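You operate a simulated robot arm through the tools that you are given. There is no shell and no other tool. Be economical: measure what you need, move in short steps, check, and stop when the job is done.

Carry out the task below with a simulated robot arm. There is one attempt and no reset: what you move stays moved.

## Task
Put things in order on the top of the sideboard by the larder. At the end: the brown potato from the top of the sideboard by the larder stands where the pink cloth stood; the pink cloth stands on top of the pile of cream plates; the glass with the purple band stands where the brown card tube stood; the brown card tube stands where the brown potato stood; whatever was shut is shut again. Leave all else as you found it, and nothing knocked over.

The check looks at the end state, three seconds after you hand in, the way a careful person would. Anything else that was tipped, shoved, dropped, spilled or broken makes it a failure.

## Robot
A 7-joint arm with a two-finger parallel gripper, fixed in place. Base frame: the origin is at the foot of the arm, x ahead of it, y to its left, z up. Lengths are in m, angles in rad, forces in N, time in s.
With the tool pointing down near the work surface it reaches from about 0.24 to 0.68 m from the base axis. Its first joint turns from -1.152 to 1.152 rad. Payload 2.4 kg.
The tool frame sits at the grasp point between the pads (the TCP): z along the fingers, y along the line on which they close. The tips reach 0.03 m beyond it. The gripper opens to 0.094 m. The fingers are 0.028 m wide and 0.01 m thick; the gripper's body (0.05 by 0.096 m) begins 0.055 m behind the TCP.
Orientation is told as [roll, pitch, yaw] about the base's x, y, z axes, in that order, counted from this pose: with the fingers straight down and closing along the base's y, the tool's x points along the base's -x, its y along +y and its z along -z.

## Interface
- The arm moves only by the tool servo_tool. Its arguments are lists of equal length, an entry for each row: "dp": the shift along the tool's x, y, z in m, a list of three; "rotation": the turn, a rotation vector about the tool's x, y, z in degrees, a list of three. In form: {"dp": [[dx, dy, dz], ...], "rotation": [[rx, ry, rz], ...]}. A call has 1 to 10 rows; each row is the pose to reach, as a shift and turn from the pose commanded when the call began, along the tool's axes at that moment. "jaw" is the gripper command, from -1 (shut) to 1 (fully open), values between in proportion, set as the call begins (left out, the last holds). A row lasts 0.2 s, in which the tool goes at most 0.05 m and 0.15 rad; a call with a longer step from one row to the next is refused whole, and so is a gripper value outside its range. A pose out of reach is approached as far as the arm can. The call stops where the force on the tool passes 40 N (or 10 N more than at its start, if that is more) or the arm is blocked; 0.2 s more then pass. The fingers move at their own pace (about 0.153 m/s each) and stop on an object; they squeeze with about 39 N. The grip force told is the motor's: it shows also when the fingers shut on nothing. Time passes only in rows, and 0.2 s behind the last, so rows that repeat a pose let the fingers close. The reply holds the time, the measured pose of the TCP, the force on the tool along the base axes, the opening and the grip force, in the units named above and with some noise.
- Cameras (640 x 400 px; columns grow to the right, rows downward): "scene" is fixed at [0.0362, 0.4717, 1.4453]; the picture's right is [-0.75, -0.66, 0.00], its down [-0.36, 0.41, -0.84] and it looks along [0.55, -0.63, -0.54] (base axes); focal length 335 px, centre (320, 200). "wrist" rides on the gripper at [-0.037, 0, -0.058] in the tool frame; the picture's right is [0.00, -1.00, 0.00], its down [0.97, 0.00, -0.24] and it looks along [0.24, 0.00, 0.97] (tool axes); focal length 218 px, centre (320, 200).
- camera(camera): a new picture of that camera. No time passes.
- locate(camera, pixels): for up to 12 pixels [column, row] of the newest picture of that camera ("zoom" is the newest enlarged one), the place [x, y, z] in the base frame of the surface seen there, good to about 0.003 m. No time passes.
- close_up(camera, box): a new picture of the part [left, top, right, bottom] of that camera's present view, enlarged. No time passes.
- hand_in(): hands the job in; it is judged then, once.

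Go step by step. Measure first, check grasps and placings, and put right what went wrong. The budget is 80 turns and 38 pictures, counting those below and the enlarged ones. Unless the task says otherwise, let go and move clear before handing in, and close with one line.

The tools are called after "Emit:" by a JSON object that holds its "op" and its "data". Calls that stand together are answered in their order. servo_tool: Moves the arm, as the interface text tells. Its arguments: {"type":"object","properties":{"dp":{"type":"array"},"rotation":{"type":"array"},"jaw":{"type":"number"}},"required":["dp","rotation"]} The other tools are called the same way: camera (camera) takes a picture; locate (camera, pixels) gives the place of the surface under pixels of a picture; close_up (camera, box) takes an enlarged picture of a part of a camera's view; hand_in () hands the job in.

At the start:

```text
t: 0.0
tcp_pos: [0.321, -0.0461, 1.0943]
orientation: [-0.001, -0.001, 0.001]
ft_force: [0.5, 0.8, 1.1]
opening: 0.094
finger_force: 0.1
```

scene: 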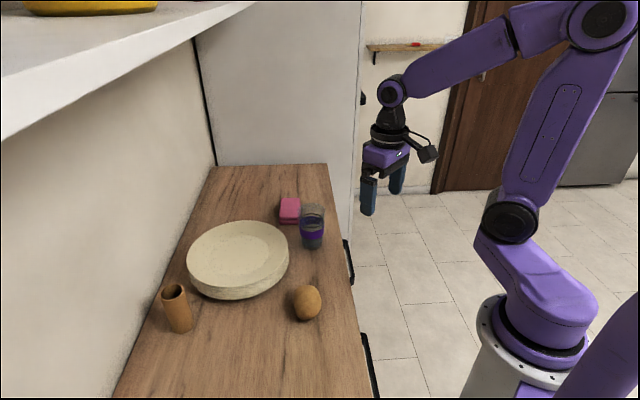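
wrist: 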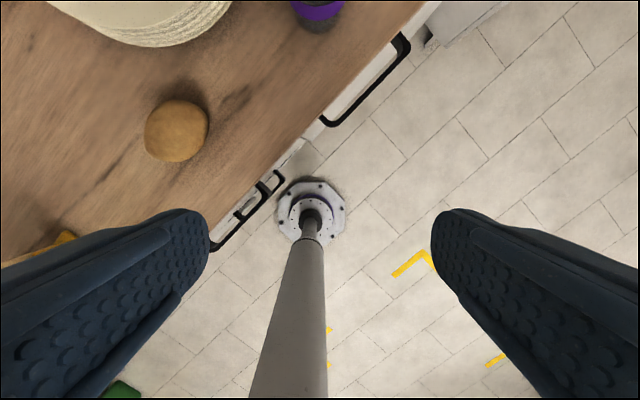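

The scene shows the tube (177,308), plates (238,260), potato (307,302), cloth (290,210) and glass (312,228). I measure them first.

Emit:
{"op": "close_up", "data": {"camera": "scene", "box": [130, 160, 370, 360]}}

Emit:
{"op": "locate", "data": {"camera": "scene", "pixels": [[290, 203], [290, 218], [312, 230], [312, 208], [307, 302], [307, 318], [240, 255], [240, 292], [175, 290], [180, 328], [330, 300], [200, 265]]}}

```text
2.00 times, centred on (250, 260) of scene
```

zoom: 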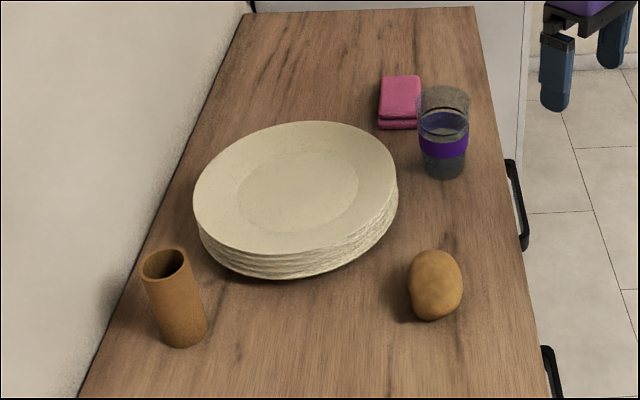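

```text
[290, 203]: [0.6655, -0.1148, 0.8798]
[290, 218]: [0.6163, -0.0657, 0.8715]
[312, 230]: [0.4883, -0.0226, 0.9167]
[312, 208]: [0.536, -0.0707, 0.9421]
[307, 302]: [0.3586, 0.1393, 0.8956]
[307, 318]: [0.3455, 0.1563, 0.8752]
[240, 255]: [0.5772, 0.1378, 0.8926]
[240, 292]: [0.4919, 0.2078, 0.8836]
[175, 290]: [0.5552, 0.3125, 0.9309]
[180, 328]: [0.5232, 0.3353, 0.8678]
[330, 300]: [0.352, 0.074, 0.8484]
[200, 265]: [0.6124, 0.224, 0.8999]
```

The close-up shows the outlines clearly. I locate edges of the cloth, glass, potato and tube.

Emit:
{"op": "locate", "data": {"camera": "zoom", "pixels": [[385, 78], [418, 78], [381, 116], [418, 117], [381, 127], [416, 127], [400, 95], [444, 160], [444, 145], [422, 145], [466, 145], [445, 120]]}}

Emit:
{"op": "locate", "data": {"camera": "zoom", "pixels": [[434, 255], [410, 285], [460, 285], [435, 270], [430, 317], [143, 265], [187, 258], [165, 282], [165, 248], [184, 345], [290, 180], [200, 200]]}}

Emit:
{"op": "close_up", "data": {"camera": "scene", "box": [260, 185, 350, 260]}}

```text
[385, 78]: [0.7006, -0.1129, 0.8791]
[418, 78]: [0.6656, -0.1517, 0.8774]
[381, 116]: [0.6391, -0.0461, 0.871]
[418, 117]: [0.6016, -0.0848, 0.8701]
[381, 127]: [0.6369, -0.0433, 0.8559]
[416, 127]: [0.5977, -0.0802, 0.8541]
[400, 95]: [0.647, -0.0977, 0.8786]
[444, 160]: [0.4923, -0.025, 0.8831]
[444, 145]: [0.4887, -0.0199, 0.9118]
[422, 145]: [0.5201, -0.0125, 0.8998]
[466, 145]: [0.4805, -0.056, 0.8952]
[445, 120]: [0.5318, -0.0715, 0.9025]
```

```text
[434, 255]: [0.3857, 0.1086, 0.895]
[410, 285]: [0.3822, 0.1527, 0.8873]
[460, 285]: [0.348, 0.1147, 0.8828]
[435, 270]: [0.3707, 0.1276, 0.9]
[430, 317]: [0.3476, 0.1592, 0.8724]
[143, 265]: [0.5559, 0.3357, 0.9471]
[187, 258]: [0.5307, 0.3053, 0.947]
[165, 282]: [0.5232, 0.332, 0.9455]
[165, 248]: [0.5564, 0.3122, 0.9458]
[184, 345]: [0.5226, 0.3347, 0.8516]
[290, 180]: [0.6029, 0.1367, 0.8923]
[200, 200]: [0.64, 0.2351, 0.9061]
```

```text
5.33 times, centred on (305, 222) of scene
```

zoom: 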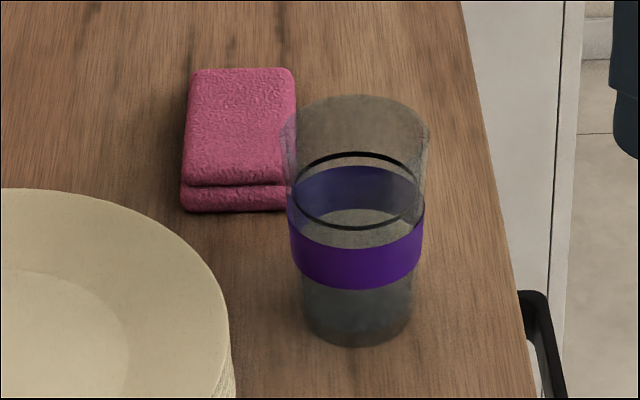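

Nothing needs a spare place: cloth to plates, potato to cloth spot, tube to potato spot, glass to tube spot. I check the plates' centre, wall, shelf and the glass rim.

Emit:
{"op": "camera", "data": {"camera": "scene"}}

Emit:
{"op": "locate", "data": {"camera": "scene", "pixels": [[187, 268], [288, 245], [244, 221], [205, 287], [213, 175], [150, 315], [130, 250], [180, 50], [40, 125], [150, 60], [312, 246], [326, 165]]}}

Emit:
{"op": "locate", "data": {"camera": "zoom", "pixels": [[300, 120], [425, 135], [355, 97], [355, 160], [292, 230], [420, 240], [355, 285], [355, 345], [308, 320], [410, 320], [355, 152], [355, 230]]}}

```text
33 pictures are left
```

scene: 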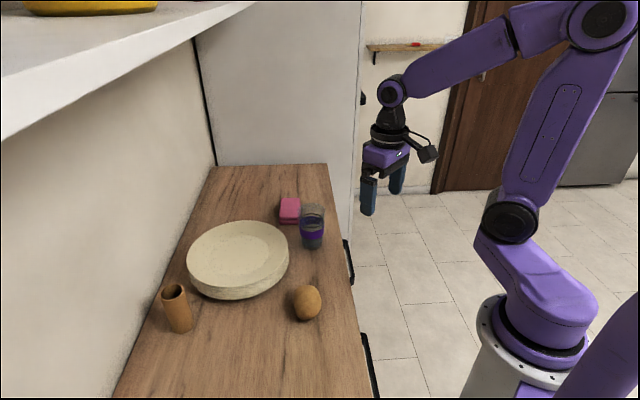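

```text
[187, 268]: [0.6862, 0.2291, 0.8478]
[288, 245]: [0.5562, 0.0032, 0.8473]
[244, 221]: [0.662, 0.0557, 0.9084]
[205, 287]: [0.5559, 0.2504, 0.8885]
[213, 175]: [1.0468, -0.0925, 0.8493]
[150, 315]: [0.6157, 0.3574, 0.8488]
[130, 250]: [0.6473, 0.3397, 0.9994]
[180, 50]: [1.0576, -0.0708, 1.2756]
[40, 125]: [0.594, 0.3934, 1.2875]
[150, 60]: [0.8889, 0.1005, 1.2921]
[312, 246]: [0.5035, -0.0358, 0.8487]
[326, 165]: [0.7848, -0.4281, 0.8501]
```

```text
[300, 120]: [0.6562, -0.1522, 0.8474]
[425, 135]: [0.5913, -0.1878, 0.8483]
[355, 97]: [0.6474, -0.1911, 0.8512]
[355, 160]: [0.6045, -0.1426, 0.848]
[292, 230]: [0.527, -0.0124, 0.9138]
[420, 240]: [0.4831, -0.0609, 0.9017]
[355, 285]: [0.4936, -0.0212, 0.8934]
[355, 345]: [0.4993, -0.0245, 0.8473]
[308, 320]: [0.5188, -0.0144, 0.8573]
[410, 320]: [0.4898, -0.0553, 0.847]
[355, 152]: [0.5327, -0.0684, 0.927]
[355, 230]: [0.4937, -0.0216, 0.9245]
```

The layout is clear: cloth centre near (0.651,-0.099), short side about 0.053 m along (0.67,0.74). I move above it, turning 42°.

Emit:
{"op": "servo_tool", "data": {"dp": [[-0.041, -0.007, 0.003], [-0.082, -0.013, 0.006], [-0.124, -0.02, 0.009], [-0.165, -0.027, 0.012], [-0.206, -0.033, 0.015], [-0.248, -0.04, 0.018], [-0.289, -0.046, 0.021], [-0.33, -0.053, 0.024]], "rotation": [[0, 0, 6], [0, 0, 12], [0, 0, 18], [0, 0, 24], [0, 0, 30], [0, 0, 36], [0, 0, 42], [0, 0, 42]], "jaw": 1}}

Emit:
{"op": "camera", "data": {"camera": "wrist"}}

Emit:
{"op": "camera", "data": {"camera": "scene"}}

```text
t: 1.8
tcp_pos: [0.6529, -0.1, 1.0719]
orientation: [-0.002, 0.0, -0.736]
ft_force: [0.0, 0.2, -0.9]
opening: 0.094
finger_force: 0.1
```

```text
32 pictures are left
```

wrist: 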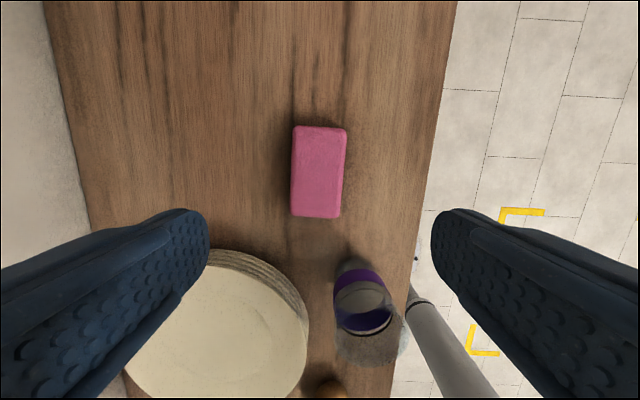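

```text
31 pictures are left
```

scene: 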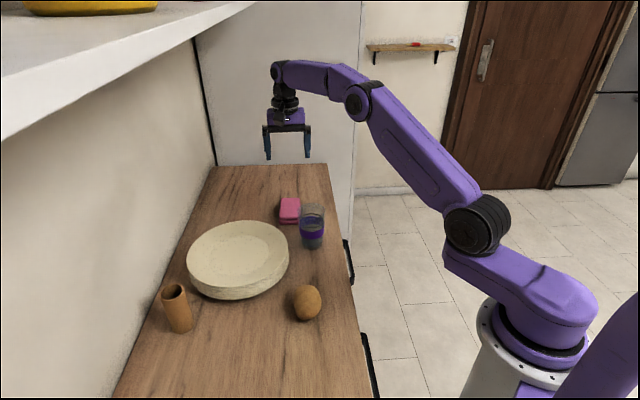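

The wrist view shows the cloth (292–347, 125–218), almost aligned. I locate its corners and more of the plates and glass from here.

Emit:
{"op": "locate", "data": {"camera": "wrist", "pixels": [[296, 129], [343, 131], [295, 211], [338, 214], [319, 171], [210, 330], [180, 300], [360, 285], [333, 305], [389, 300], [233, 255], [306, 330]]}}

Emit:
{"op": "locate", "data": {"camera": "scene", "pixels": [[100, 60], [30, 80], [180, 25], [220, 20], [5, 135], [100, 93], [80, 20], [220, 30]]}}

```text
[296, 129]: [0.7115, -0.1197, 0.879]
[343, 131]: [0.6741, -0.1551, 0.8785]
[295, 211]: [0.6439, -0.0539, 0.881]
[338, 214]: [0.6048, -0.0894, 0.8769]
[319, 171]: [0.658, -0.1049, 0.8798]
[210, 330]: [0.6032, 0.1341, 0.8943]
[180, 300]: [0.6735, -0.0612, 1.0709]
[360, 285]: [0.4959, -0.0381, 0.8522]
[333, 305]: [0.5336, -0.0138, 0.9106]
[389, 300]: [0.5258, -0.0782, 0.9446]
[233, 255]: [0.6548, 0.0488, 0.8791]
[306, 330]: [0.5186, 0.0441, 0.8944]
```

```text
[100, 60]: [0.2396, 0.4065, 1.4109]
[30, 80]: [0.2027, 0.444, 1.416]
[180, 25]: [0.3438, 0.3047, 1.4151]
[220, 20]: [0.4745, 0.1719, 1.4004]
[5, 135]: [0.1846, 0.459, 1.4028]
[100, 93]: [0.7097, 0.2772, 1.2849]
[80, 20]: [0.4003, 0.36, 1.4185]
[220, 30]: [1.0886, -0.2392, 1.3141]
```

Cloth centre is about (0.656,-0.103), and needs 3° more turn. I descend so the tips are about 6 mm above the board.

Emit:
{"op": "servo_tool", "data": {"dp": [[-0.004, 0, 0.045], [-0.004, 0, 0.09], [-0.004, 0, 0.13], [-0.004, 0, 0.16], [-0.004, 0, 0.188], [-0.004, 0, 0.188]], "rotation": [[0, 0, 3], [0, 0, 3], [0, 0, 3], [0, 0, 3], [0, 0, 3], [0, 0, 3]]}}

Emit:
{"op": "camera", "data": {"camera": "wrist"}}

```text
t: 3.2
tcp_pos: [0.6536, -0.1034, 0.8838]
orientation: [-0.001, 0.0, -0.786]
ft_force: [0.7, 1.0, -0.2]
opening: 0.094
finger_force: 0.0
```

```text
30 pictures are left
```

wrist: 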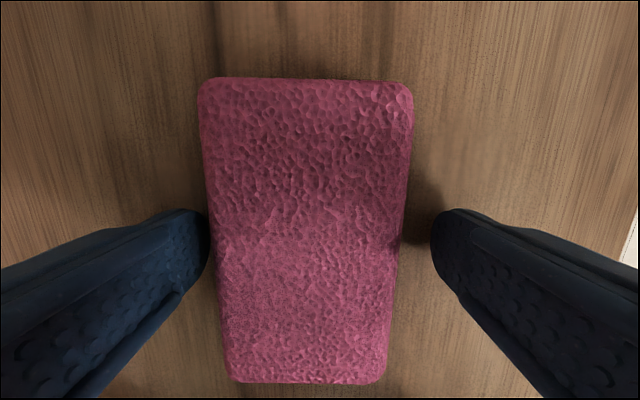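

The cloth sits between the fingers, about 5 mm to the left; I shift that way and close.

Emit:
{"op": "servo_tool", "data": {"dp": [[0, 0.005, 0], [0, 0.005, 0]], "rotation": [[0, 0, 0], [0, 0, 0]]}}

Emit:
{"op": "servo_tool", "data": {"dp": [[0, 0, 0], [0, 0, 0], [0, 0, 0]], "rotation": [[0, 0, 0], [0, 0, 0], [0, 0, 0]], "jaw": -1}}

Emit:
{"op": "servo_tool", "data": {"dp": [[0, 0, -0.03], [0, 0, -0.07], [0, 0, -0.1], [0, 0, -0.1]], "rotation": [[0, 0, 0], [0, 0, 0], [0, 0, 0], [0, 0, 0]]}}

Emit:
{"op": "camera", "data": {"camera": "wrist"}}

Emit:
{"op": "camera", "data": {"camera": "scene"}}

```text
t: 3.8
tcp_pos: [0.6565, -0.0975, 0.882]
orientation: [0.001, -0.001, -0.787]
ft_force: [0.3, 0.5, -0.5]
opening: 0.094
finger_force: 0.1
```

```text
t: 4.6
tcp_pos: [0.6576, -0.0986, 0.8853]
orientation: [0.001, -0.003, -0.787]
ft_force: [0.3, -0.3, 18.1]
opening: 0.0629
finger_force: 39.3
```

```text
t: 5.6
tcp_pos: [0.6579, -0.0982, 0.9827]
orientation: [0.001, -0.001, -0.786]
ft_force: [-0.3, 0.4, -1.0]
opening: 0.0627
finger_force: 38.6
```

```text
29 pictures are left
```

wrist: 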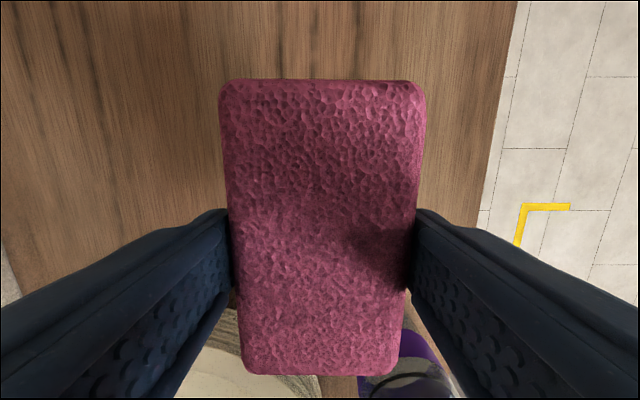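

```text
28 pictures are left
```

scene: 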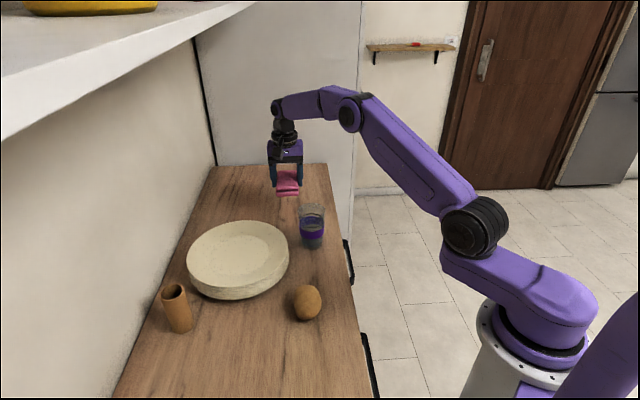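

The cloth is held (opening 0.063). I carry it over the plate centre near (0.589,0.142) at the same height.

Emit:
{"op": "servo_tool", "data": {"dp": [[0.036, 0.02, -0.005], [0.073, 0.041, -0.01], [0.109, 0.061, -0.01], [0.146, 0.081, -0.01], [0.182, 0.101, -0.01], [0.218, 0.1216, -0.01], [0.218, 0.1216, -0.01]], "rotation": [[0, 0, 0], [0, 0, 0], [0, 0, 0], [0, 0, 0], [0, 0, 0], [0, 0, 0], [0, 0, 0]]}}

Emit:
{"op": "camera", "data": {"camera": "scene"}}

Emit:
{"op": "camera", "data": {"camera": "wrist"}}

```text
t: 7.2
tcp_pos: [0.5928, 0.141, 0.9942]
orientation: [-0.001, -0.001, -0.784]
ft_force: [-0.4, 0.5, -0.1]
opening: 0.063
finger_force: 39.3
```

```text
27 pictures are left
```

scene: 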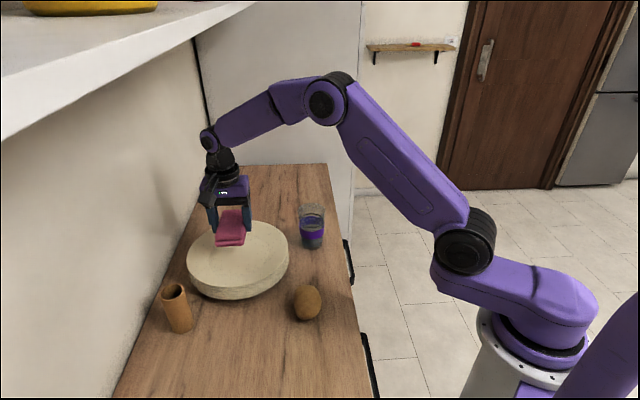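

```text
26 pictures are left
```

wrist: 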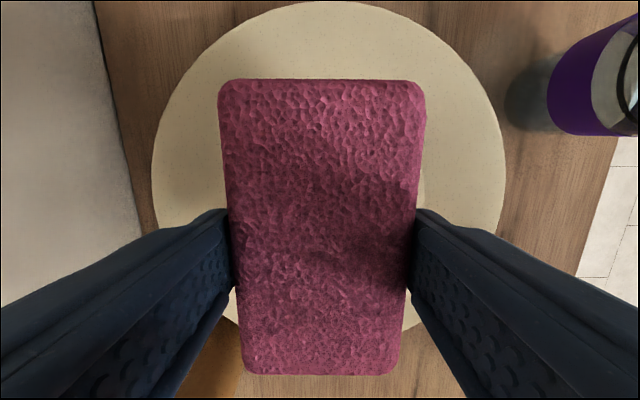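

The plate's rim is visible around the cloth (columns 152–505, top row 2). I locate rim points to get its centre.

Emit:
{"op": "locate", "data": {"camera": "wrist", "pixels": [[155, 180], [502, 175], [328, 5], [190, 90], [460, 75], [430, 305], [205, 303], [400, 332], [320, 90], [310, 365]]}}

```text
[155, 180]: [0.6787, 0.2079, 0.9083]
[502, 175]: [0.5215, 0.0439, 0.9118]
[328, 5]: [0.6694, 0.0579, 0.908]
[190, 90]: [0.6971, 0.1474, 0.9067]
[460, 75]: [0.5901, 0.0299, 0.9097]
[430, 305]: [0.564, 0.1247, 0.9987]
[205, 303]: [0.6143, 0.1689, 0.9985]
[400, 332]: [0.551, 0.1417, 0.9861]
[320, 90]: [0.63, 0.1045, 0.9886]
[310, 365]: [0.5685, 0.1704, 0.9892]
```

Plate centre is about (0.587,0.138); the cloth centre (0.599,0.137), so I shift about 11 mm and lower it to just above the well, then feel for contact.

Emit:
{"op": "servo_tool", "data": {"dp": [[0.009, -0.006, 0], [0.009, -0.006, 0.03], [0.009, -0.006, 0.052], [0.009, -0.006, 0.058], [0.009, -0.006, 0.062], [0.009, -0.006, 0.062]], "rotation": [[0, 0, 0], [0, 0, 0], [0, 0, 0], [0, 0, 0], [0, 0, 0], [0, 0, 0]]}}

Emit:
{"op": "close_up", "data": {"camera": "scene", "box": [180, 180, 300, 305]}}

```text
t: 8.1
tcp_pos: [0.5808, 0.1436, 0.9446]
orientation: [0.005, -0.003, -0.785]
ft_force: [-1.1, 0.0, 5.7]
opening: 0.0631
finger_force: 38.8
stopped in row 4: the force on the tool passed its limit (the readings are from after the stop); the commanded pose is now the measured one
```

```text
3.20 times, centred on (240, 242) of scene
```

zoom: 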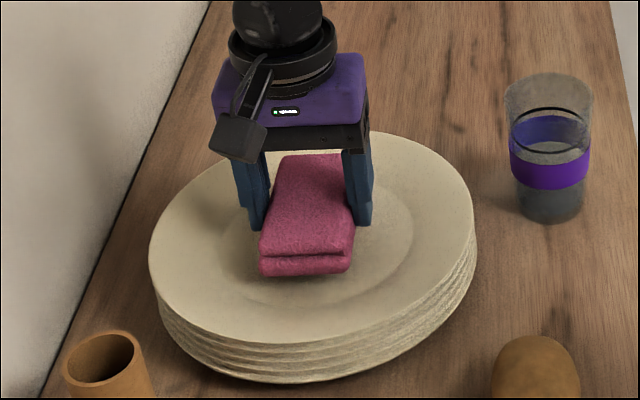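

Contact came at TCP z 0.945, with 5.7 N still pressing and the cloth appearing to rest on the plate. I let go with a small opening and look.

Emit:
{"op": "servo_tool", "data": {"dp": [[0, 0, 0], [0, 0, 0]], "rotation": [[0, 0, 0], [0, 0, 0]], "jaw": 0.7}}

Emit:
{"op": "servo_tool", "data": {"dp": [[0, 0, -0.02], [0, 0, -0.06], [0, 0, -0.1], [0, 0, -0.1]], "rotation": [[0, 0, 0], [0, 0, 0], [0, 0, 0], [0, 0, 0]]}}

Emit:
{"op": "close_up", "data": {"camera": "scene", "box": [140, 180, 340, 330]}}

Emit:
{"op": "camera", "data": {"camera": "wrist"}}

```text
t: 8.7
tcp_pos: [0.5815, 0.1428, 0.9441]
orientation: [0.004, -0.003, -0.786]
ft_force: [-0.2, -0.7, -0.3]
opening: 0.0798
finger_force: 0.1
```

```text
t: 9.7
tcp_pos: [0.5793, 0.1423, 1.0432]
orientation: [0.004, -0.003, -0.784]
ft_force: [-0.4, 1.2, -1.0]
opening: 0.0798
finger_force: 0.1
```

```text
2.67 times, centred on (240, 255) of scene
```

zoom: 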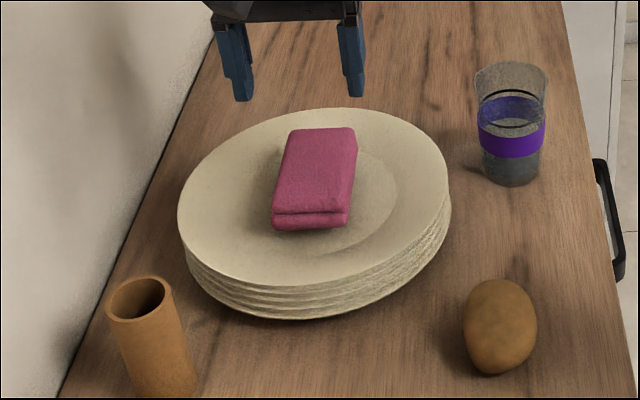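

```text
23 pictures are left
```

wrist: 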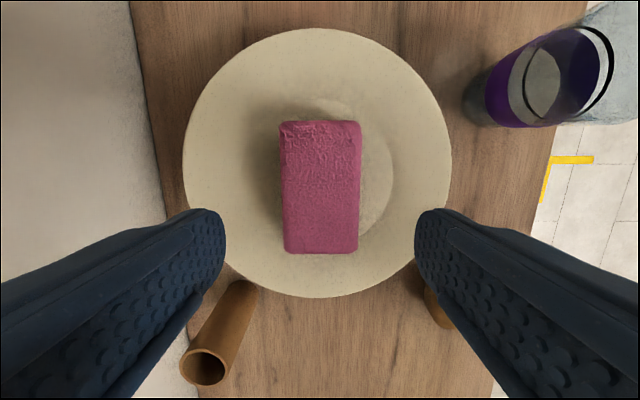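

The cloth lies on the plate stack. Now I move above the potato near (0.367,0.133), keeping this heading, and look.

Emit:
{"op": "servo_tool", "data": {"dp": [[0.024, -0.026, -0.005], [0.048, -0.052, -0.01], [0.072, -0.078, -0.01], [0.096, -0.104, -0.01], [0.12, -0.13, -0.01], [0.1435, -0.156, -0.01], [0.1435, -0.156, -0.01]], "rotation": [[0, 0, 0], [0, 0, 0], [0, 0, 0], [0, 0, 0], [0, 0, 0], [0, 0, 0], [0, 0, 0]], "jaw": 1}}

Emit:
{"op": "camera", "data": {"camera": "wrist"}}

```text
t: 11.3
tcp_pos: [0.3682, 0.1366, 1.0517]
orientation: [0.004, -0.002, -0.785]
ft_force: [0.4, -0.3, 0.6]
opening: 0.094
finger_force: 0.0
```

```text
22 pictures are left
```

wrist: 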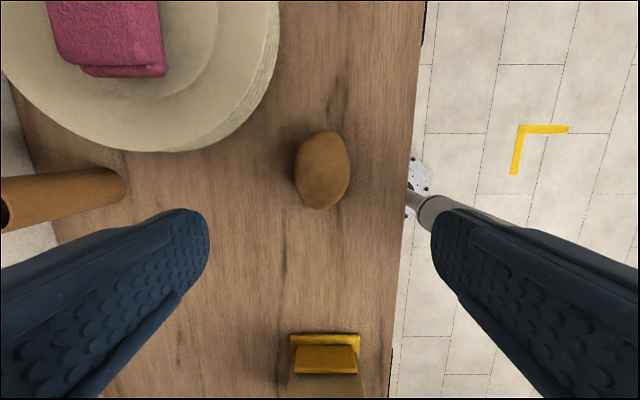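

The potato (295–350, 130–210) has its long axis nearly along the picture's vertical, so the heading suits. I measure it.

Emit:
{"op": "locate", "data": {"camera": "wrist", "pixels": [[322, 168], [300, 168], [345, 170], [320, 136], [324, 203], [322, 185], [310, 135], [335, 205], [325, 345], [325, 380]]}}

```text
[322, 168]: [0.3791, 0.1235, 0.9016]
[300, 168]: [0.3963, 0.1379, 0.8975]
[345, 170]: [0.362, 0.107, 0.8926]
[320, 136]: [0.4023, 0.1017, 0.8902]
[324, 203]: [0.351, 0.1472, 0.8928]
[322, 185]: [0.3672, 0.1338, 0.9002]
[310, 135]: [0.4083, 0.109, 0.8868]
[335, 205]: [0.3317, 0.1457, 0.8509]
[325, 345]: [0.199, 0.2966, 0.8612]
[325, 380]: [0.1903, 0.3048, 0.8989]
```

Potato centre is near (0.376,0.125), top 0.902, about 0.05 wide. I descend with the tips ending about 6 mm above the board, then look.

Emit:
{"op": "servo_tool", "data": {"dp": [[-0.014, -0.003, 0.04], [-0.014, -0.003, 0.08], [-0.014, -0.003, 0.12], [-0.014, -0.003, 0.15], [-0.014, -0.003, 0.165], [-0.014, -0.003, 0.165]], "rotation": [[0, 0, 0], [0, 0, 0], [0, 0, 0], [0, 0, 0], [0, 0, 0], [0, 0, 0]]}}

Emit:
{"op": "camera", "data": {"camera": "wrist"}}

```text
t: 12.7
tcp_pos: [0.3769, 0.1241, 0.888]
orientation: [0.003, -0.003, -0.785]
ft_force: [0.4, 0.1, 0.3]
opening: 0.0939
finger_force: 0.0
```

```text
21 pictures are left
```

wrist: 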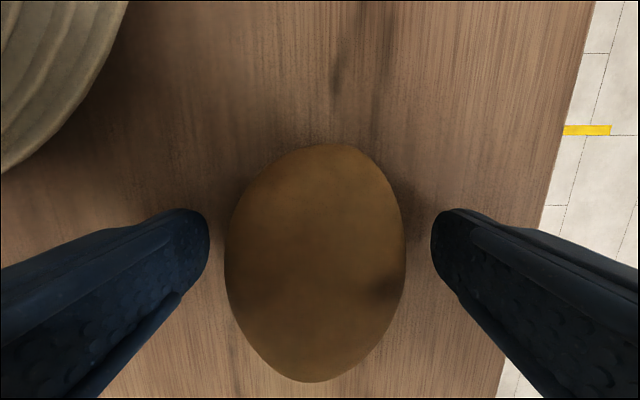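

The potato is well centred between the fingers (centre about (315,260)). I close and lift.

Emit:
{"op": "servo_tool", "data": {"dp": [[0, 0.001, 0], [0, 0.001, 0], [0, 0.001, 0], [0, 0.001, 0]], "rotation": [[0, 0, 0], [0, 0, 0], [0, 0, 0], [0, 0, 0]], "jaw": -1}}

Emit:
{"op": "servo_tool", "data": {"dp": [[0, 0, -0.02], [0, 0, -0.06], [0, 0, -0.1], [0, 0, -0.135], [0, 0, -0.135]], "rotation": [[0, 0, 0], [0, 0, 0], [0, 0, 0], [0, 0, 0], [0, 0, 0]]}}

Emit:
{"op": "camera", "data": {"camera": "wrist"}}

```text
t: 13.7
tcp_pos: [0.3774, 0.1247, 0.8886]
orientation: [0.004, 0.0, -0.786]
ft_force: [0.0, -0.1, 0.0]
opening: 0.0587
finger_force: 39.4
```

```text
t: 14.9
tcp_pos: [0.3753, 0.1248, 1.023]
orientation: [0.004, -0.002, -0.785]
ft_force: [-0.1, -0.6, -2.0]
opening: 0.0586
finger_force: 39.1
```

```text
20 pictures are left
```

wrist: 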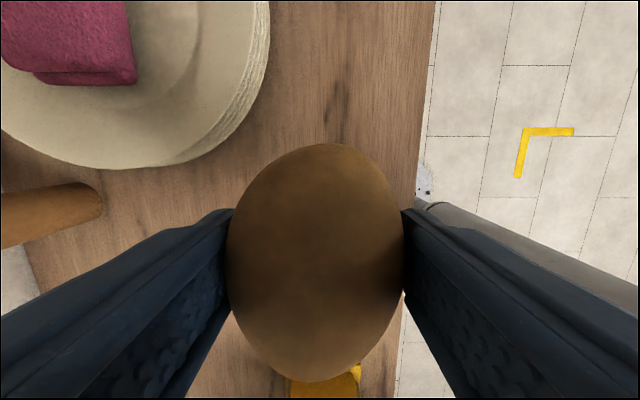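

The potato is held (opening 0.059). I carry it at z 1.05 over to the cloth's old place (0.657,-0.101).

Emit:
{"op": "servo_tool", "data": {"dp": [[-0.036, 0.004, -0.02], [-0.076, 0.008, -0.03], [-0.116, 0.013, -0.03], [-0.157, 0.017, -0.03], [-0.197, 0.022, -0.03], [-0.238, 0.026, -0.03], [-0.278, 0.031, -0.03], [-0.319, 0.035, -0.03], [-0.359, 0.0395, -0.03], [-0.359, 0.0395, -0.03]], "rotation": [[0, 0, 0], [0, 0, 0], [0, 0, 0], [0, 0, 0], [0, 0, 0], [0, 0, 0], [0, 0, 0], [0, 0, 0], [0, 0, 0], [0, 0, 0]]}}

```text
t: 17.1
tcp_pos: [0.6588, -0.1033, 1.0532]
orientation: [0.001, 0.0, -0.785]
ft_force: [0.8, -1.7, -2.2]
opening: 0.0584
finger_force: 39.4
```

Now above the place at (0.659,-0.103), z 1.053; I lower to the grasp height 0.889.

Emit:
{"op": "servo_tool", "data": {"dp": [[0.002, 0, 0.04], [0.002, 0, 0.08], [0.002, 0, 0.12], [0.002, 0, 0.15], [0.002, 0, 0.16], [0.002, 0, 0.1635], [0.002, 0, 0.1635]], "rotation": [[0, 0, 0], [0, 0, 0], [0, 0, 0], [0, 0, 0], [0, 0, 0], [0, 0, 0], [0, 0, 0]]}}

Emit:
{"op": "close_up", "data": {"camera": "scene", "box": [240, 160, 350, 260]}}

```text
t: 18.7
tcp_pos: [0.658, -0.1014, 0.8902]
orientation: [0.004, -0.002, -0.785]
ft_force: [1.0, 0.8, -1.5]
opening: 0.0583
finger_force: 39.1
```

```text
4.00 times, centred on (295, 210) of scene
```

zoom: 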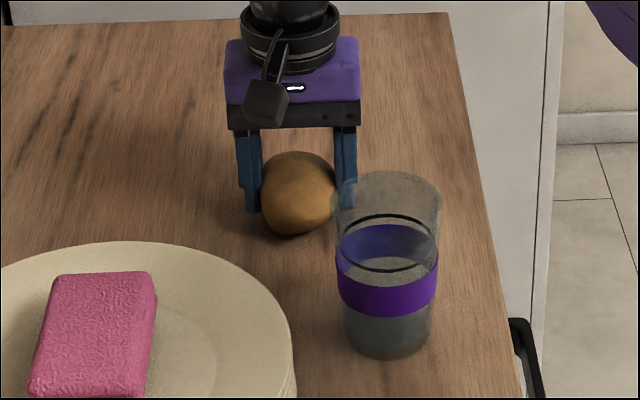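

The potato hangs just about on the board (TCP 0.890). I lower 1.5 mm, open and rise.

Emit:
{"op": "servo_tool", "data": {"dp": [[0, 0, 0.0015], [0, 0, 0.0015]], "rotation": [[0, 0, 0], [0, 0, 0]]}}

Emit:
{"op": "servo_tool", "data": {"dp": [[0, 0, 0], [0, 0, 0], [0, 0, 0]], "rotation": [[0, 0, 0], [0, 0, 0], [0, 0, 0]], "jaw": 0.8}}

Emit:
{"op": "servo_tool", "data": {"dp": [[0, 0, -0.02], [0, 0, -0.06], [0, 0, -0.11], [0, 0, -0.16], [0, 0, -0.16]], "rotation": [[0, 0, 0], [0, 0, 0], [0, 0, 0], [0, 0, 0], [0, 0, 0]]}}

Emit:
{"op": "camera", "data": {"camera": "wrist"}}

```text
t: 19.3
tcp_pos: [0.6581, -0.1023, 0.8896]
orientation: [0.004, -0.001, -0.785]
ft_force: [-0.5, 0.0, 1.1]
opening: 0.0584
finger_force: 38.7
```

```text
t: 20.1
tcp_pos: [0.6584, -0.1009, 0.8881]
orientation: [0.004, -0.002, -0.786]
ft_force: [1.0, -0.5, -0.1]
opening: 0.0845
finger_force: 0.0
```

```text
t: 21.3
tcp_pos: [0.6579, -0.1002, 1.0484]
orientation: [0.003, -0.001, -0.785]
ft_force: [-0.4, 0.0, -0.5]
opening: 0.0846
finger_force: 0.1
```

```text
18 pictures are left
```

wrist: 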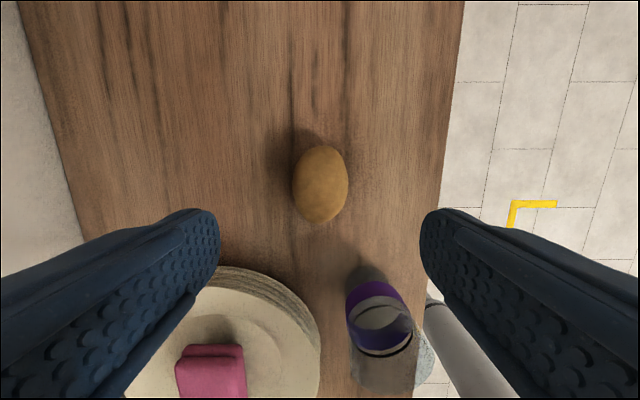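

The potato stands at the cloth's old place. Now I travel to above the tube near (0.5416,0.3213), at z about 1.0 to stay well under the shelf.

Emit:
{"op": "servo_tool", "data": {"dp": [[0.038, 0.0216, 0.005], [0.076, 0.0432, 0.015], [0.114, 0.0648, 0.025], [0.152, 0.0863, 0.035], [0.19, 0.108, 0.04], [0.228, 0.1295, 0.04], [0.266, 0.151, 0.04], [0.304, 0.1726, 0.04], [0.342, 0.1942, 0.04], [0.36, 0.2045, 0.04]], "rotation": [[0, 0, 0], [0, 0, 0], [0, 0, 0], [0, 0, 0], [0, 0, 0], [0, 0, 0], [0, 0, 0], [0, 0, 0], [0, 0, 0], [0, 0, 0]], "jaw": 1}}

Emit:
{"op": "camera", "data": {"camera": "wrist"}}

Emit:
{"op": "camera", "data": {"camera": "scene"}}

```text
t: 23.5
tcp_pos: [0.5477, 0.3004, 1.0093]
orientation: [0.0, -0.001, -0.785]
ft_force: [-0.8, 0.2, 0.4]
opening: 0.0939
finger_force: 0.0
```

```text
17 pictures are left
```

wrist: 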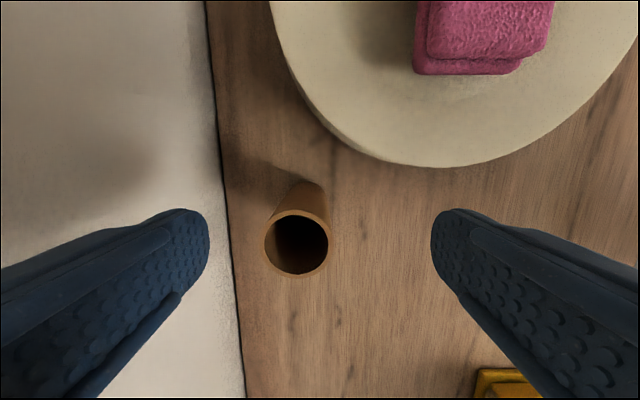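

```text
16 pictures are left
```

scene: 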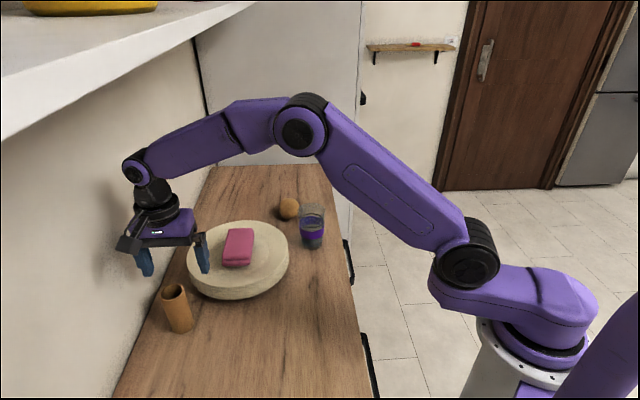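

The tube's rim is a circle (264–329, 209–276) in the wrist view. I locate its edge points.

Emit:
{"op": "locate", "data": {"camera": "wrist", "pixels": [[266, 243], [327, 243], [297, 211], [297, 275], [275, 222], [320, 265], [220, 250], [211, 60]]}}

```text
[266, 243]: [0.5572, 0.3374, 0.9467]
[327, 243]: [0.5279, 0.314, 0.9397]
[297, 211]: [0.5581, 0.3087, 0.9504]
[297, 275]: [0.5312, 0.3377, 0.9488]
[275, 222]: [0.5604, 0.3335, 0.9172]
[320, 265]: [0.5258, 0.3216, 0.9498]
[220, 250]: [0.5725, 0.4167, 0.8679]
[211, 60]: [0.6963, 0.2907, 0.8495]
```

Tube axis is at about (0.543,0.3235), top 0.948. I align, descend to z 0.91 and check.

Emit:
{"op": "servo_tool", "data": {"dp": [[0.0195, 0.013, 0], [0.0195, 0.013, 0.03], [0.0195, 0.013, 0.06], [0.0195, 0.013, 0.085], [0.0195, 0.013, 0.099], [0.0195, 0.013, 0.099]], "rotation": [[0, 0, 0], [0, 0, 0], [0, 0, 0], [0, 0, 0], [0, 0, 0], [0, 0, 0]]}}

Emit:
{"op": "camera", "data": {"camera": "wrist"}}

```text
t: 24.9
tcp_pos: [0.5436, 0.3213, 0.9097]
orientation: [0.004, -0.003, -0.785]
ft_force: [-0.4, -0.7, -0.6]
opening: 0.0938
finger_force: 0.0
```

```text
15 pictures are left
```

wrist: 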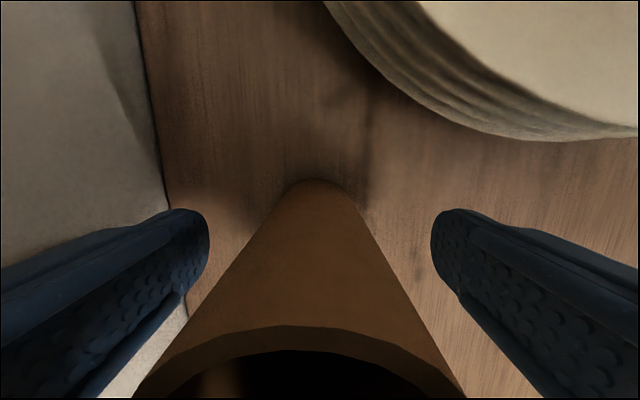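

The tube stands between the fingers, about 2–3 mm to the left. I shift, close, and read.

Emit:
{"op": "servo_tool", "data": {"dp": [[0, 0.0025, 0], [0, 0.0025, 0]], "rotation": [[0, 0, 0], [0, 0, 0]]}}

Emit:
{"op": "servo_tool", "data": {"dp": [[0, 0, 0], [0, 0, 0], [0, 0, 0], [0, 0, 0]], "rotation": [[0, 0, 0], [0, 0, 0], [0, 0, 0], [0, 0, 0]], "jaw": -1}}

Emit:
{"op": "servo_tool", "data": {"dp": [[0, 0, -0.02], [0, 0, -0.06], [0, 0, -0.06]], "rotation": [[0, 0, 0], [0, 0, 0], [0, 0, 0]]}}

Emit:
{"op": "close_up", "data": {"camera": "scene", "box": [100, 150, 340, 350]}}

```text
t: 25.5
tcp_pos: [0.5445, 0.325, 0.9098]
orientation: [0.003, -0.001, -0.785]
ft_force: [-0.2, 0.2, -0.1]
opening: 0.094
finger_force: 0.0
```

```text
t: 26.5
tcp_pos: [0.5453, 0.3236, 0.9085]
orientation: [0.005, -0.002, -0.786]
ft_force: [-0.6, 0.0, -0.1]
opening: 0.0408
finger_force: 38.8
```

```text
t: 27.3
tcp_pos: [0.5446, 0.3234, 0.9707]
orientation: [0.002, -0.001, -0.786]
ft_force: [-0.2, -0.2, -0.2]
opening: 0.041
finger_force: 39.1
```

```text
2.00 times, centred on (220, 250) of scene
```

zoom: 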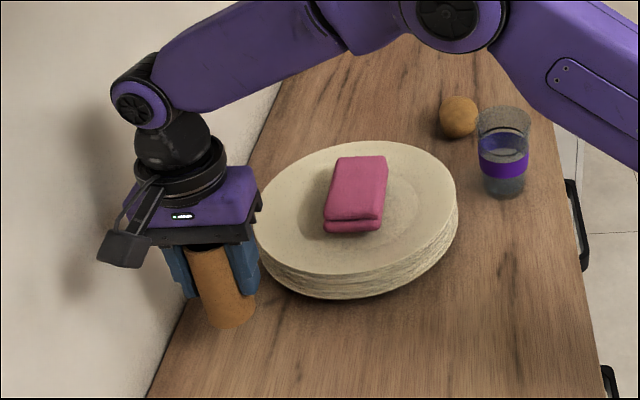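

The tube is held upright (opening 0.041). I carry it to the potato's old place (0.377,0.1245).

Emit:
{"op": "servo_tool", "data": {"dp": [[-0.0036, -0.043, -0.01], [-0.0073, -0.0865, -0.01], [-0.011, -0.13, -0.01], [-0.0146, -0.173, -0.01], [-0.018, -0.216, -0.01], [-0.022, -0.2595, -0.01], [-0.022, -0.2595, -0.01], [-0.022, -0.2595, -0.01]], "rotation": [[0, 0, 0], [0, 0, 0], [0, 0, 0], [0, 0, 0], [0, 0, 0], [0, 0, 0], [0, 0, 0], [0, 0, 0]]}}

```text
t: 29.1
tcp_pos: [0.3766, 0.1237, 0.9793]
orientation: [0.002, -0.001, -0.785]
ft_force: [-0.3, -0.4, 0.4]
opening: 0.0407
finger_force: 39.5
```

Above the place; I lower to the height at which it was grasped (0.910).

Emit:
{"op": "servo_tool", "data": {"dp": [[0, 0, 0.03], [0, 0, 0.055], [0, 0, 0.065], [0, 0, 0.0685], [0, 0, 0.0705], [0, 0, 0.0705]], "rotation": [[0, 0, 0], [0, 0, 0], [0, 0, 0], [0, 0, 0], [0, 0, 0], [0, 0, 0]]}}

Emit:
{"op": "close_up", "data": {"camera": "scene", "box": [240, 220, 380, 340]}}

```text
t: 30.5
tcp_pos: [0.3774, 0.1234, 0.9088]
orientation: [0.004, -0.002, -0.786]
ft_force: [-4.3, -0.4, 17.9]
opening: 0.0409
finger_force: 39.3
```

```text
3.33 times, centred on (310, 280) of scene
```

zoom: 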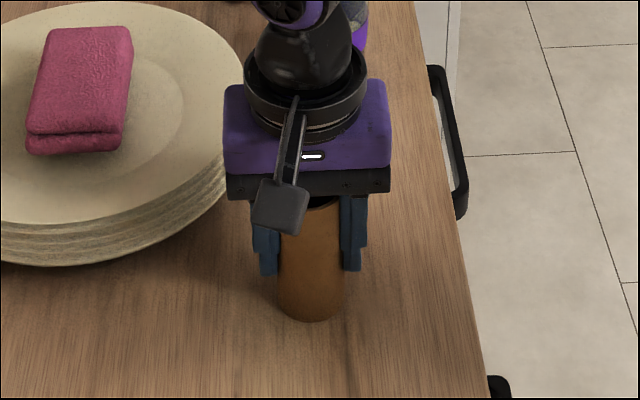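

The tube presses the board with 18 N, so it stands. I ease up 1 mm, open, and rise straight.

Emit:
{"op": "servo_tool", "data": {"dp": [[0, 0, -0.001], [0, 0, -0.001]], "rotation": [[0, 0, 0], [0, 0, 0]]}}

Emit:
{"op": "servo_tool", "data": {"dp": [[0, 0, 0], [0, 0, 0], [0, 0, 0]], "rotation": [[0, 0, 0], [0, 0, 0], [0, 0, 0]], "jaw": 0.8}}

Emit:
{"op": "servo_tool", "data": {"dp": [[0, 0, -0.02], [0, 0, -0.06], [0, 0, -0.1], [0, 0, -0.14], [0, 0, -0.14]], "rotation": [[0, 0, 0], [0, 0, 0], [0, 0, 0], [0, 0, 0], [0, 0, 0]]}}

Emit:
{"op": "camera", "data": {"camera": "wrist"}}

```text
t: 31.1
tcp_pos: [0.3776, 0.124, 0.9092]
orientation: [0.003, -0.002, -0.787]
ft_force: [0.9, -0.4, 1.4]
opening: 0.0407
finger_force: 38.5
```

```text
t: 31.9
tcp_pos: [0.3767, 0.1236, 0.9105]
orientation: [0.003, -0.002, -0.784]
ft_force: [0.9, 0.4, -0.5]
opening: 0.0846
finger_force: 0.1
```

```text
t: 33.1
tcp_pos: [0.3764, 0.1231, 1.0502]
orientation: [0.002, -0.001, -0.785]
ft_force: [0.3, -1.3, 0.2]
opening: 0.0845
finger_force: 0.0
```

```text
12 pictures are left
```

wrist: 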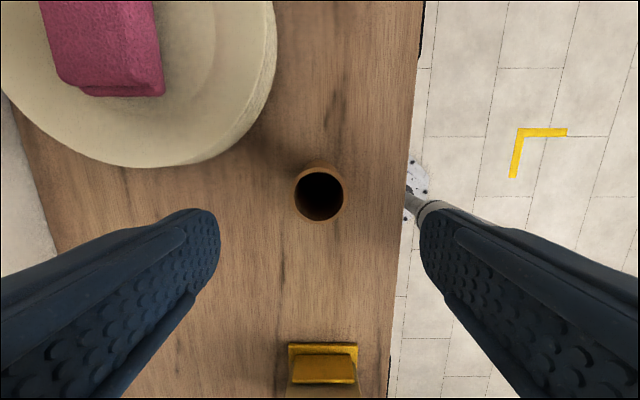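

The tube stands in the potato's old place. Now above the glass near (0.512,-0.045).

Emit:
{"op": "servo_tool", "data": {"dp": [[-0.043, -0.005, -0.005], [-0.086, -0.009, -0.01], [-0.129, -0.014, -0.01], [-0.172, -0.018, -0.01], [-0.2147, -0.023, -0.01], [-0.2147, -0.023, -0.01]], "rotation": [[0, 0, 0], [0, 0, 0], [0, 0, 0], [0, 0, 0], [0, 0, 0], [0, 0, 0]], "jaw": 1}}

Emit:
{"op": "camera", "data": {"camera": "wrist"}}

```text
t: 34.5
tcp_pos: [0.5123, -0.0442, 1.0594]
orientation: [0.003, -0.001, -0.784]
ft_force: [-0.1, 0.6, 0.7]
opening: 0.0939
finger_force: 0.0
```

```text
11 pictures are left
```

wrist: 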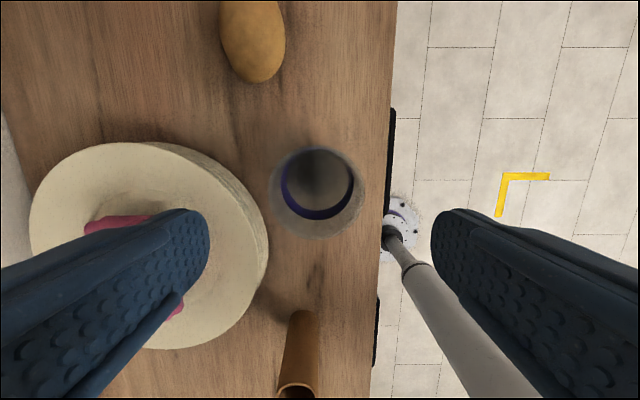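

The glass rim shows at about (317,192), almost centred. I take a close-up for accuracy.

Emit:
{"op": "close_up", "data": {"camera": "wrist", "box": [240, 130, 400, 260]}}

```text
3.08 times, centred on (320, 195) of wrist
```

zoom: 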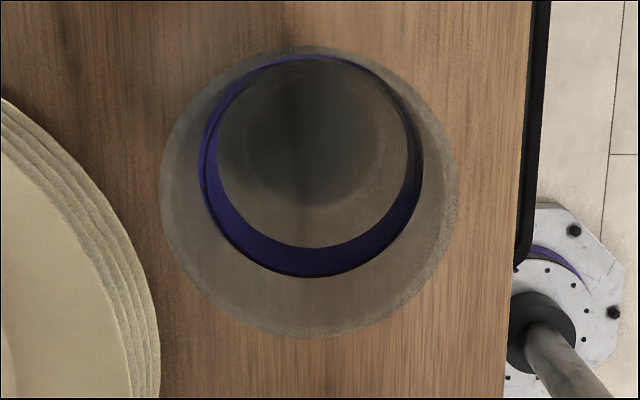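

Rim diameter is about 0.068 m and centre within 3 mm. I nudge and descend to z 0.922 so the palm clears the rim.

Emit:
{"op": "servo_tool", "data": {"dp": [[-0.003, 0.002, 0], [-0.003, 0.002, 0.035], [-0.003, 0.002, 0.07], [-0.003, 0.002, 0.1], [-0.003, 0.002, 0.12], [-0.003, 0.002, 0.137], [-0.003, 0.002, 0.137]], "rotation": [[0, 0, 0], [0, 0, 0], [0, 0, 0], [0, 0, 0], [0, 0, 0], [0, 0, 0], [0, 0, 0]]}}

Emit:
{"op": "close_up", "data": {"camera": "scene", "box": [240, 150, 380, 270]}}

Emit:
{"op": "camera", "data": {"camera": "wrist"}}

```text
t: 36.1
tcp_pos: [0.5157, -0.0458, 0.9241]
orientation: [0.004, -0.002, -0.786]
ft_force: [0.0, 1.1, 0.0]
opening: 0.094
finger_force: 0.1
```

```text
3.33 times, centred on (310, 210) of scene
```

zoom: 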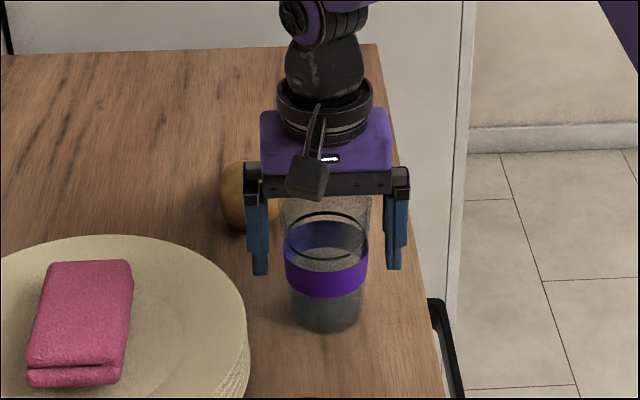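

```text
8 pictures are left
```

wrist: 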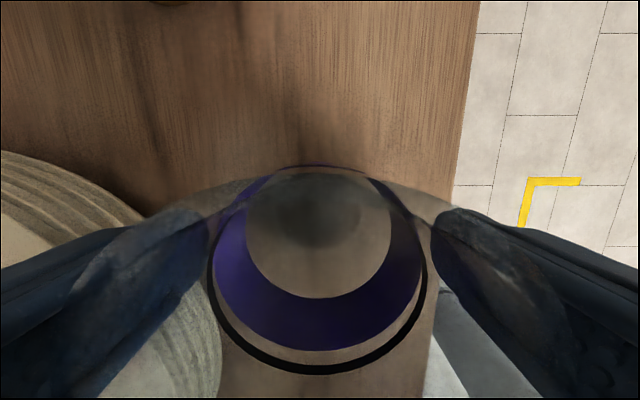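

The glass is centred (columns 213–425 around 319) and palm clears the rim. I close.

Emit:
{"op": "servo_tool", "data": {"dp": [[0, 0, 0], [0, 0, 0], [0, 0, 0]], "rotation": [[0, 0, 0], [0, 0, 0], [0, 0, 0]], "jaw": -1}}

Emit:
{"op": "servo_tool", "data": {"dp": [[0, 0, -0.01], [0, 0, -0.03], [0, 0, -0.03]], "rotation": [[0, 0, 0], [0, 0, 0], [0, 0, 0]]}}

Emit:
{"op": "close_up", "data": {"camera": "scene", "box": [240, 150, 380, 270]}}

```text
t: 36.9
tcp_pos: [0.5159, -0.0448, 0.9238]
orientation: [0.004, -0.002, -0.785]
ft_force: [1.1, 0.7, 0.3]
opening: 0.0715
finger_force: 39.6
```

```text
t: 37.7
tcp_pos: [0.5149, -0.0442, 0.9561]
orientation: [0.001, 0.001, -0.786]
ft_force: [-0.1, 0.7, -1.5]
opening: 0.0711
finger_force: 38.7
```

```text
3.33 times, centred on (310, 210) of scene
```

zoom: 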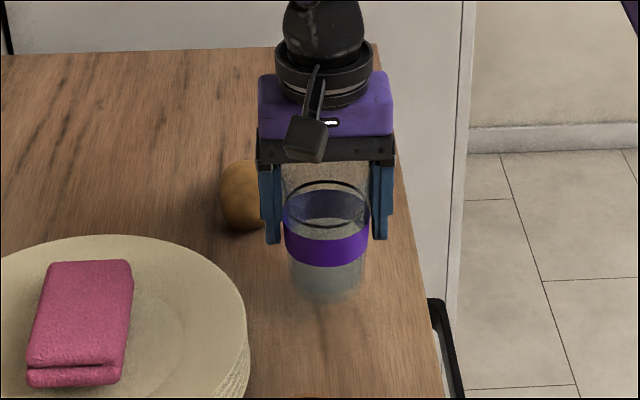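

The glass is held upright (opening 0.071). I raise it so its base clears the cloth, then carry it over the near part of the plates toward (0.50,0.14).

Emit:
{"op": "servo_tool", "data": {"dp": [[0, 0, -0.03], [0, 0, -0.06], [0.012, 0.01, -0.085], [0.038, 0.032, -0.09], [0.064, 0.054, -0.09], [0.09, 0.076, -0.09], [0.116, 0.098, -0.09], [0.134, 0.114, -0.09], [0.1407, 0.1195, -0.09], [0.1407, 0.1195, -0.09]], "rotation": [[0, 0, 0], [0, 0, 0], [0, 0, 0], [0, 0, 0], [0, 0, 0], [0, 0, 0], [0, 0, 0], [0, 0, 0], [0, 0, 0], [0, 0, 0]]}}

Emit:
{"op": "servo_tool", "data": {"dp": [[0.012, 0.02, 0], [0.029, 0.047, 0], [0.046, 0.074, 0], [0.062, 0.101, 0], [0.079, 0.128, 0], [0.093, 0.151, 0], [0.0986, 0.1608, 0], [0.0986, 0.1608, 0.02], [0.0986, 0.1608, 0.04], [0.0986, 0.1608, 0.04]], "rotation": [[0, 0, 0], [0, 0, 0], [0, 0, 0], [0, 0, 0], [0, 0, 0], [0, 0, 0], [0, 0, 0], [0, 0, 0], [0, 0, 0], [0, 0, 0]]}}

Emit:
{"op": "camera", "data": {"camera": "scene"}}

```text
t: 39.9
tcp_pos: [0.5004, 0.1398, 1.0441]
orientation: [0.003, -0.001, -0.786]
ft_force: [0.3, 0.0, -1.8]
opening: 0.0711
finger_force: 39.1
```

```text
t: 42.1
tcp_pos: [0.5453, 0.3231, 1.0047]
orientation: [0.003, -0.001, -0.783]
ft_force: [0.5, 1.1, -2.4]
opening: 0.0711
finger_force: 38.7
```

```text
6 pictures are left
```

scene: 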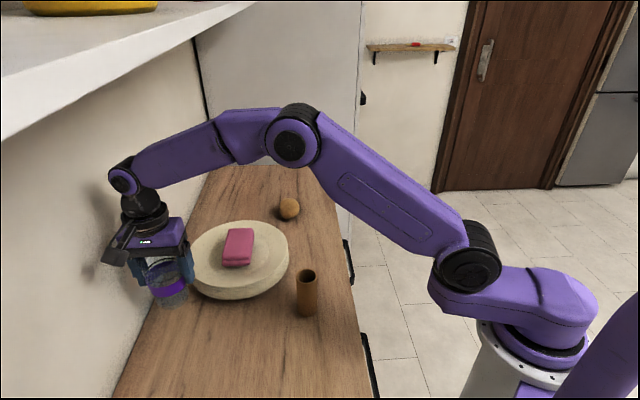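

The glass is over the tube's old place (0.545,0.323). I lower to the grasp height 0.924, last millimetres slowly.

Emit:
{"op": "servo_tool", "data": {"dp": [[0, 0, 0.025], [0, 0, 0.05], [0, 0, 0.068], [0, 0, 0.075], [0, 0, 0.0785], [0, 0, 0.08], [0, 0, 0.08]], "rotation": [[0, 0, 0], [0, 0, 0], [0, 0, 0], [0, 0, 0], [0, 0, 0], [0, 0, 0], [0, 0, 0]]}}

Emit:
{"op": "servo_tool", "data": {"dp": [[0, 0, 0.001], [0, 0, 0.001]], "rotation": [[0, 0, 0], [0, 0, 0]]}}

Emit:
{"op": "close_up", "data": {"camera": "scene", "box": [100, 220, 240, 340]}}

```text
t: 43.7
tcp_pos: [0.5467, 0.323, 0.9242]
orientation: [0.003, -0.001, -0.785]
ft_force: [-0.1, -0.2, 6.2]
opening: 0.0712
finger_force: 38.9
```

```text
t: 44.3
tcp_pos: [0.5464, 0.323, 0.9237]
orientation: [0.007, -0.003, -0.784]
ft_force: [0.2, -0.3, 15.7]
opening: 0.071
finger_force: 38.7
```

```text
3.33 times, centred on (170, 280) of scene
```

zoom: 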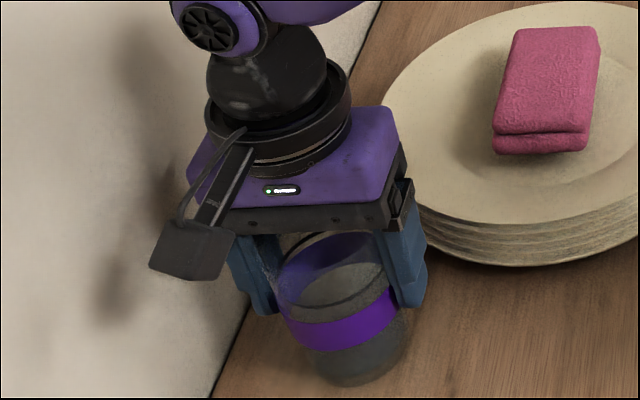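

The glass stands on the board (15.7 N). I ease up 1 mm, open fully and rise, still below the shelf.

Emit:
{"op": "servo_tool", "data": {"dp": [[0, 0, -0.001], [0, 0, -0.001]], "rotation": [[0, 0, 0], [0, 0, 0]]}}

Emit:
{"op": "servo_tool", "data": {"dp": [[0, 0, 0], [0, 0, 0], [0, 0, 0]], "rotation": [[0, 0, 0], [0, 0, 0], [0, 0, 0]], "jaw": 1}}

Emit:
{"op": "servo_tool", "data": {"dp": [[0, 0, -0.02], [0, 0, -0.05], [0, 0, -0.09], [0, 0, -0.11], [0, 0, -0.11]], "rotation": [[0, 0, 0], [0, 0, 0], [0, 0, 0], [0, 0, 0], [0, 0, 0]]}}

Emit:
{"op": "camera", "data": {"camera": "wrist"}}

```text
t: 44.9
tcp_pos: [0.5457, 0.3238, 0.9238]
orientation: [0.005, -0.003, -0.784]
ft_force: [4.6, 2.8, 9.5]
opening: 0.0709
finger_force: 38.6
```

```text
t: 45.7
tcp_pos: [0.5462, 0.3232, 0.9217]
orientation: [0.002, -0.003, -0.785]
ft_force: [0.1, 0.6, 0.4]
opening: 0.0942
finger_force: 0.1
```

```text
t: 46.9
tcp_pos: [0.5461, 0.3224, 1.0339]
orientation: [0.003, -0.002, -0.784]
ft_force: [-0.1, -0.1, 0.4]
opening: 0.0939
finger_force: 0.0
```

```text
4 pictures are left
```

wrist: 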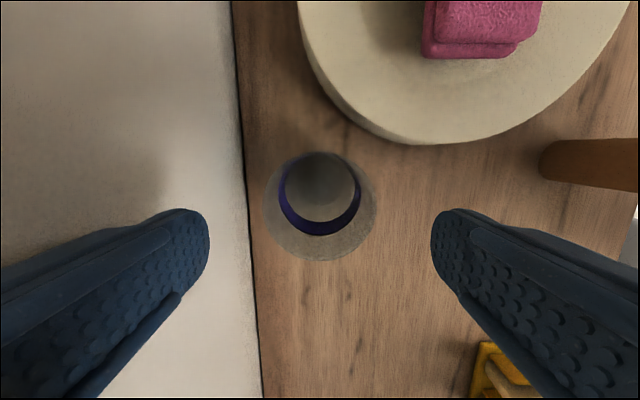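

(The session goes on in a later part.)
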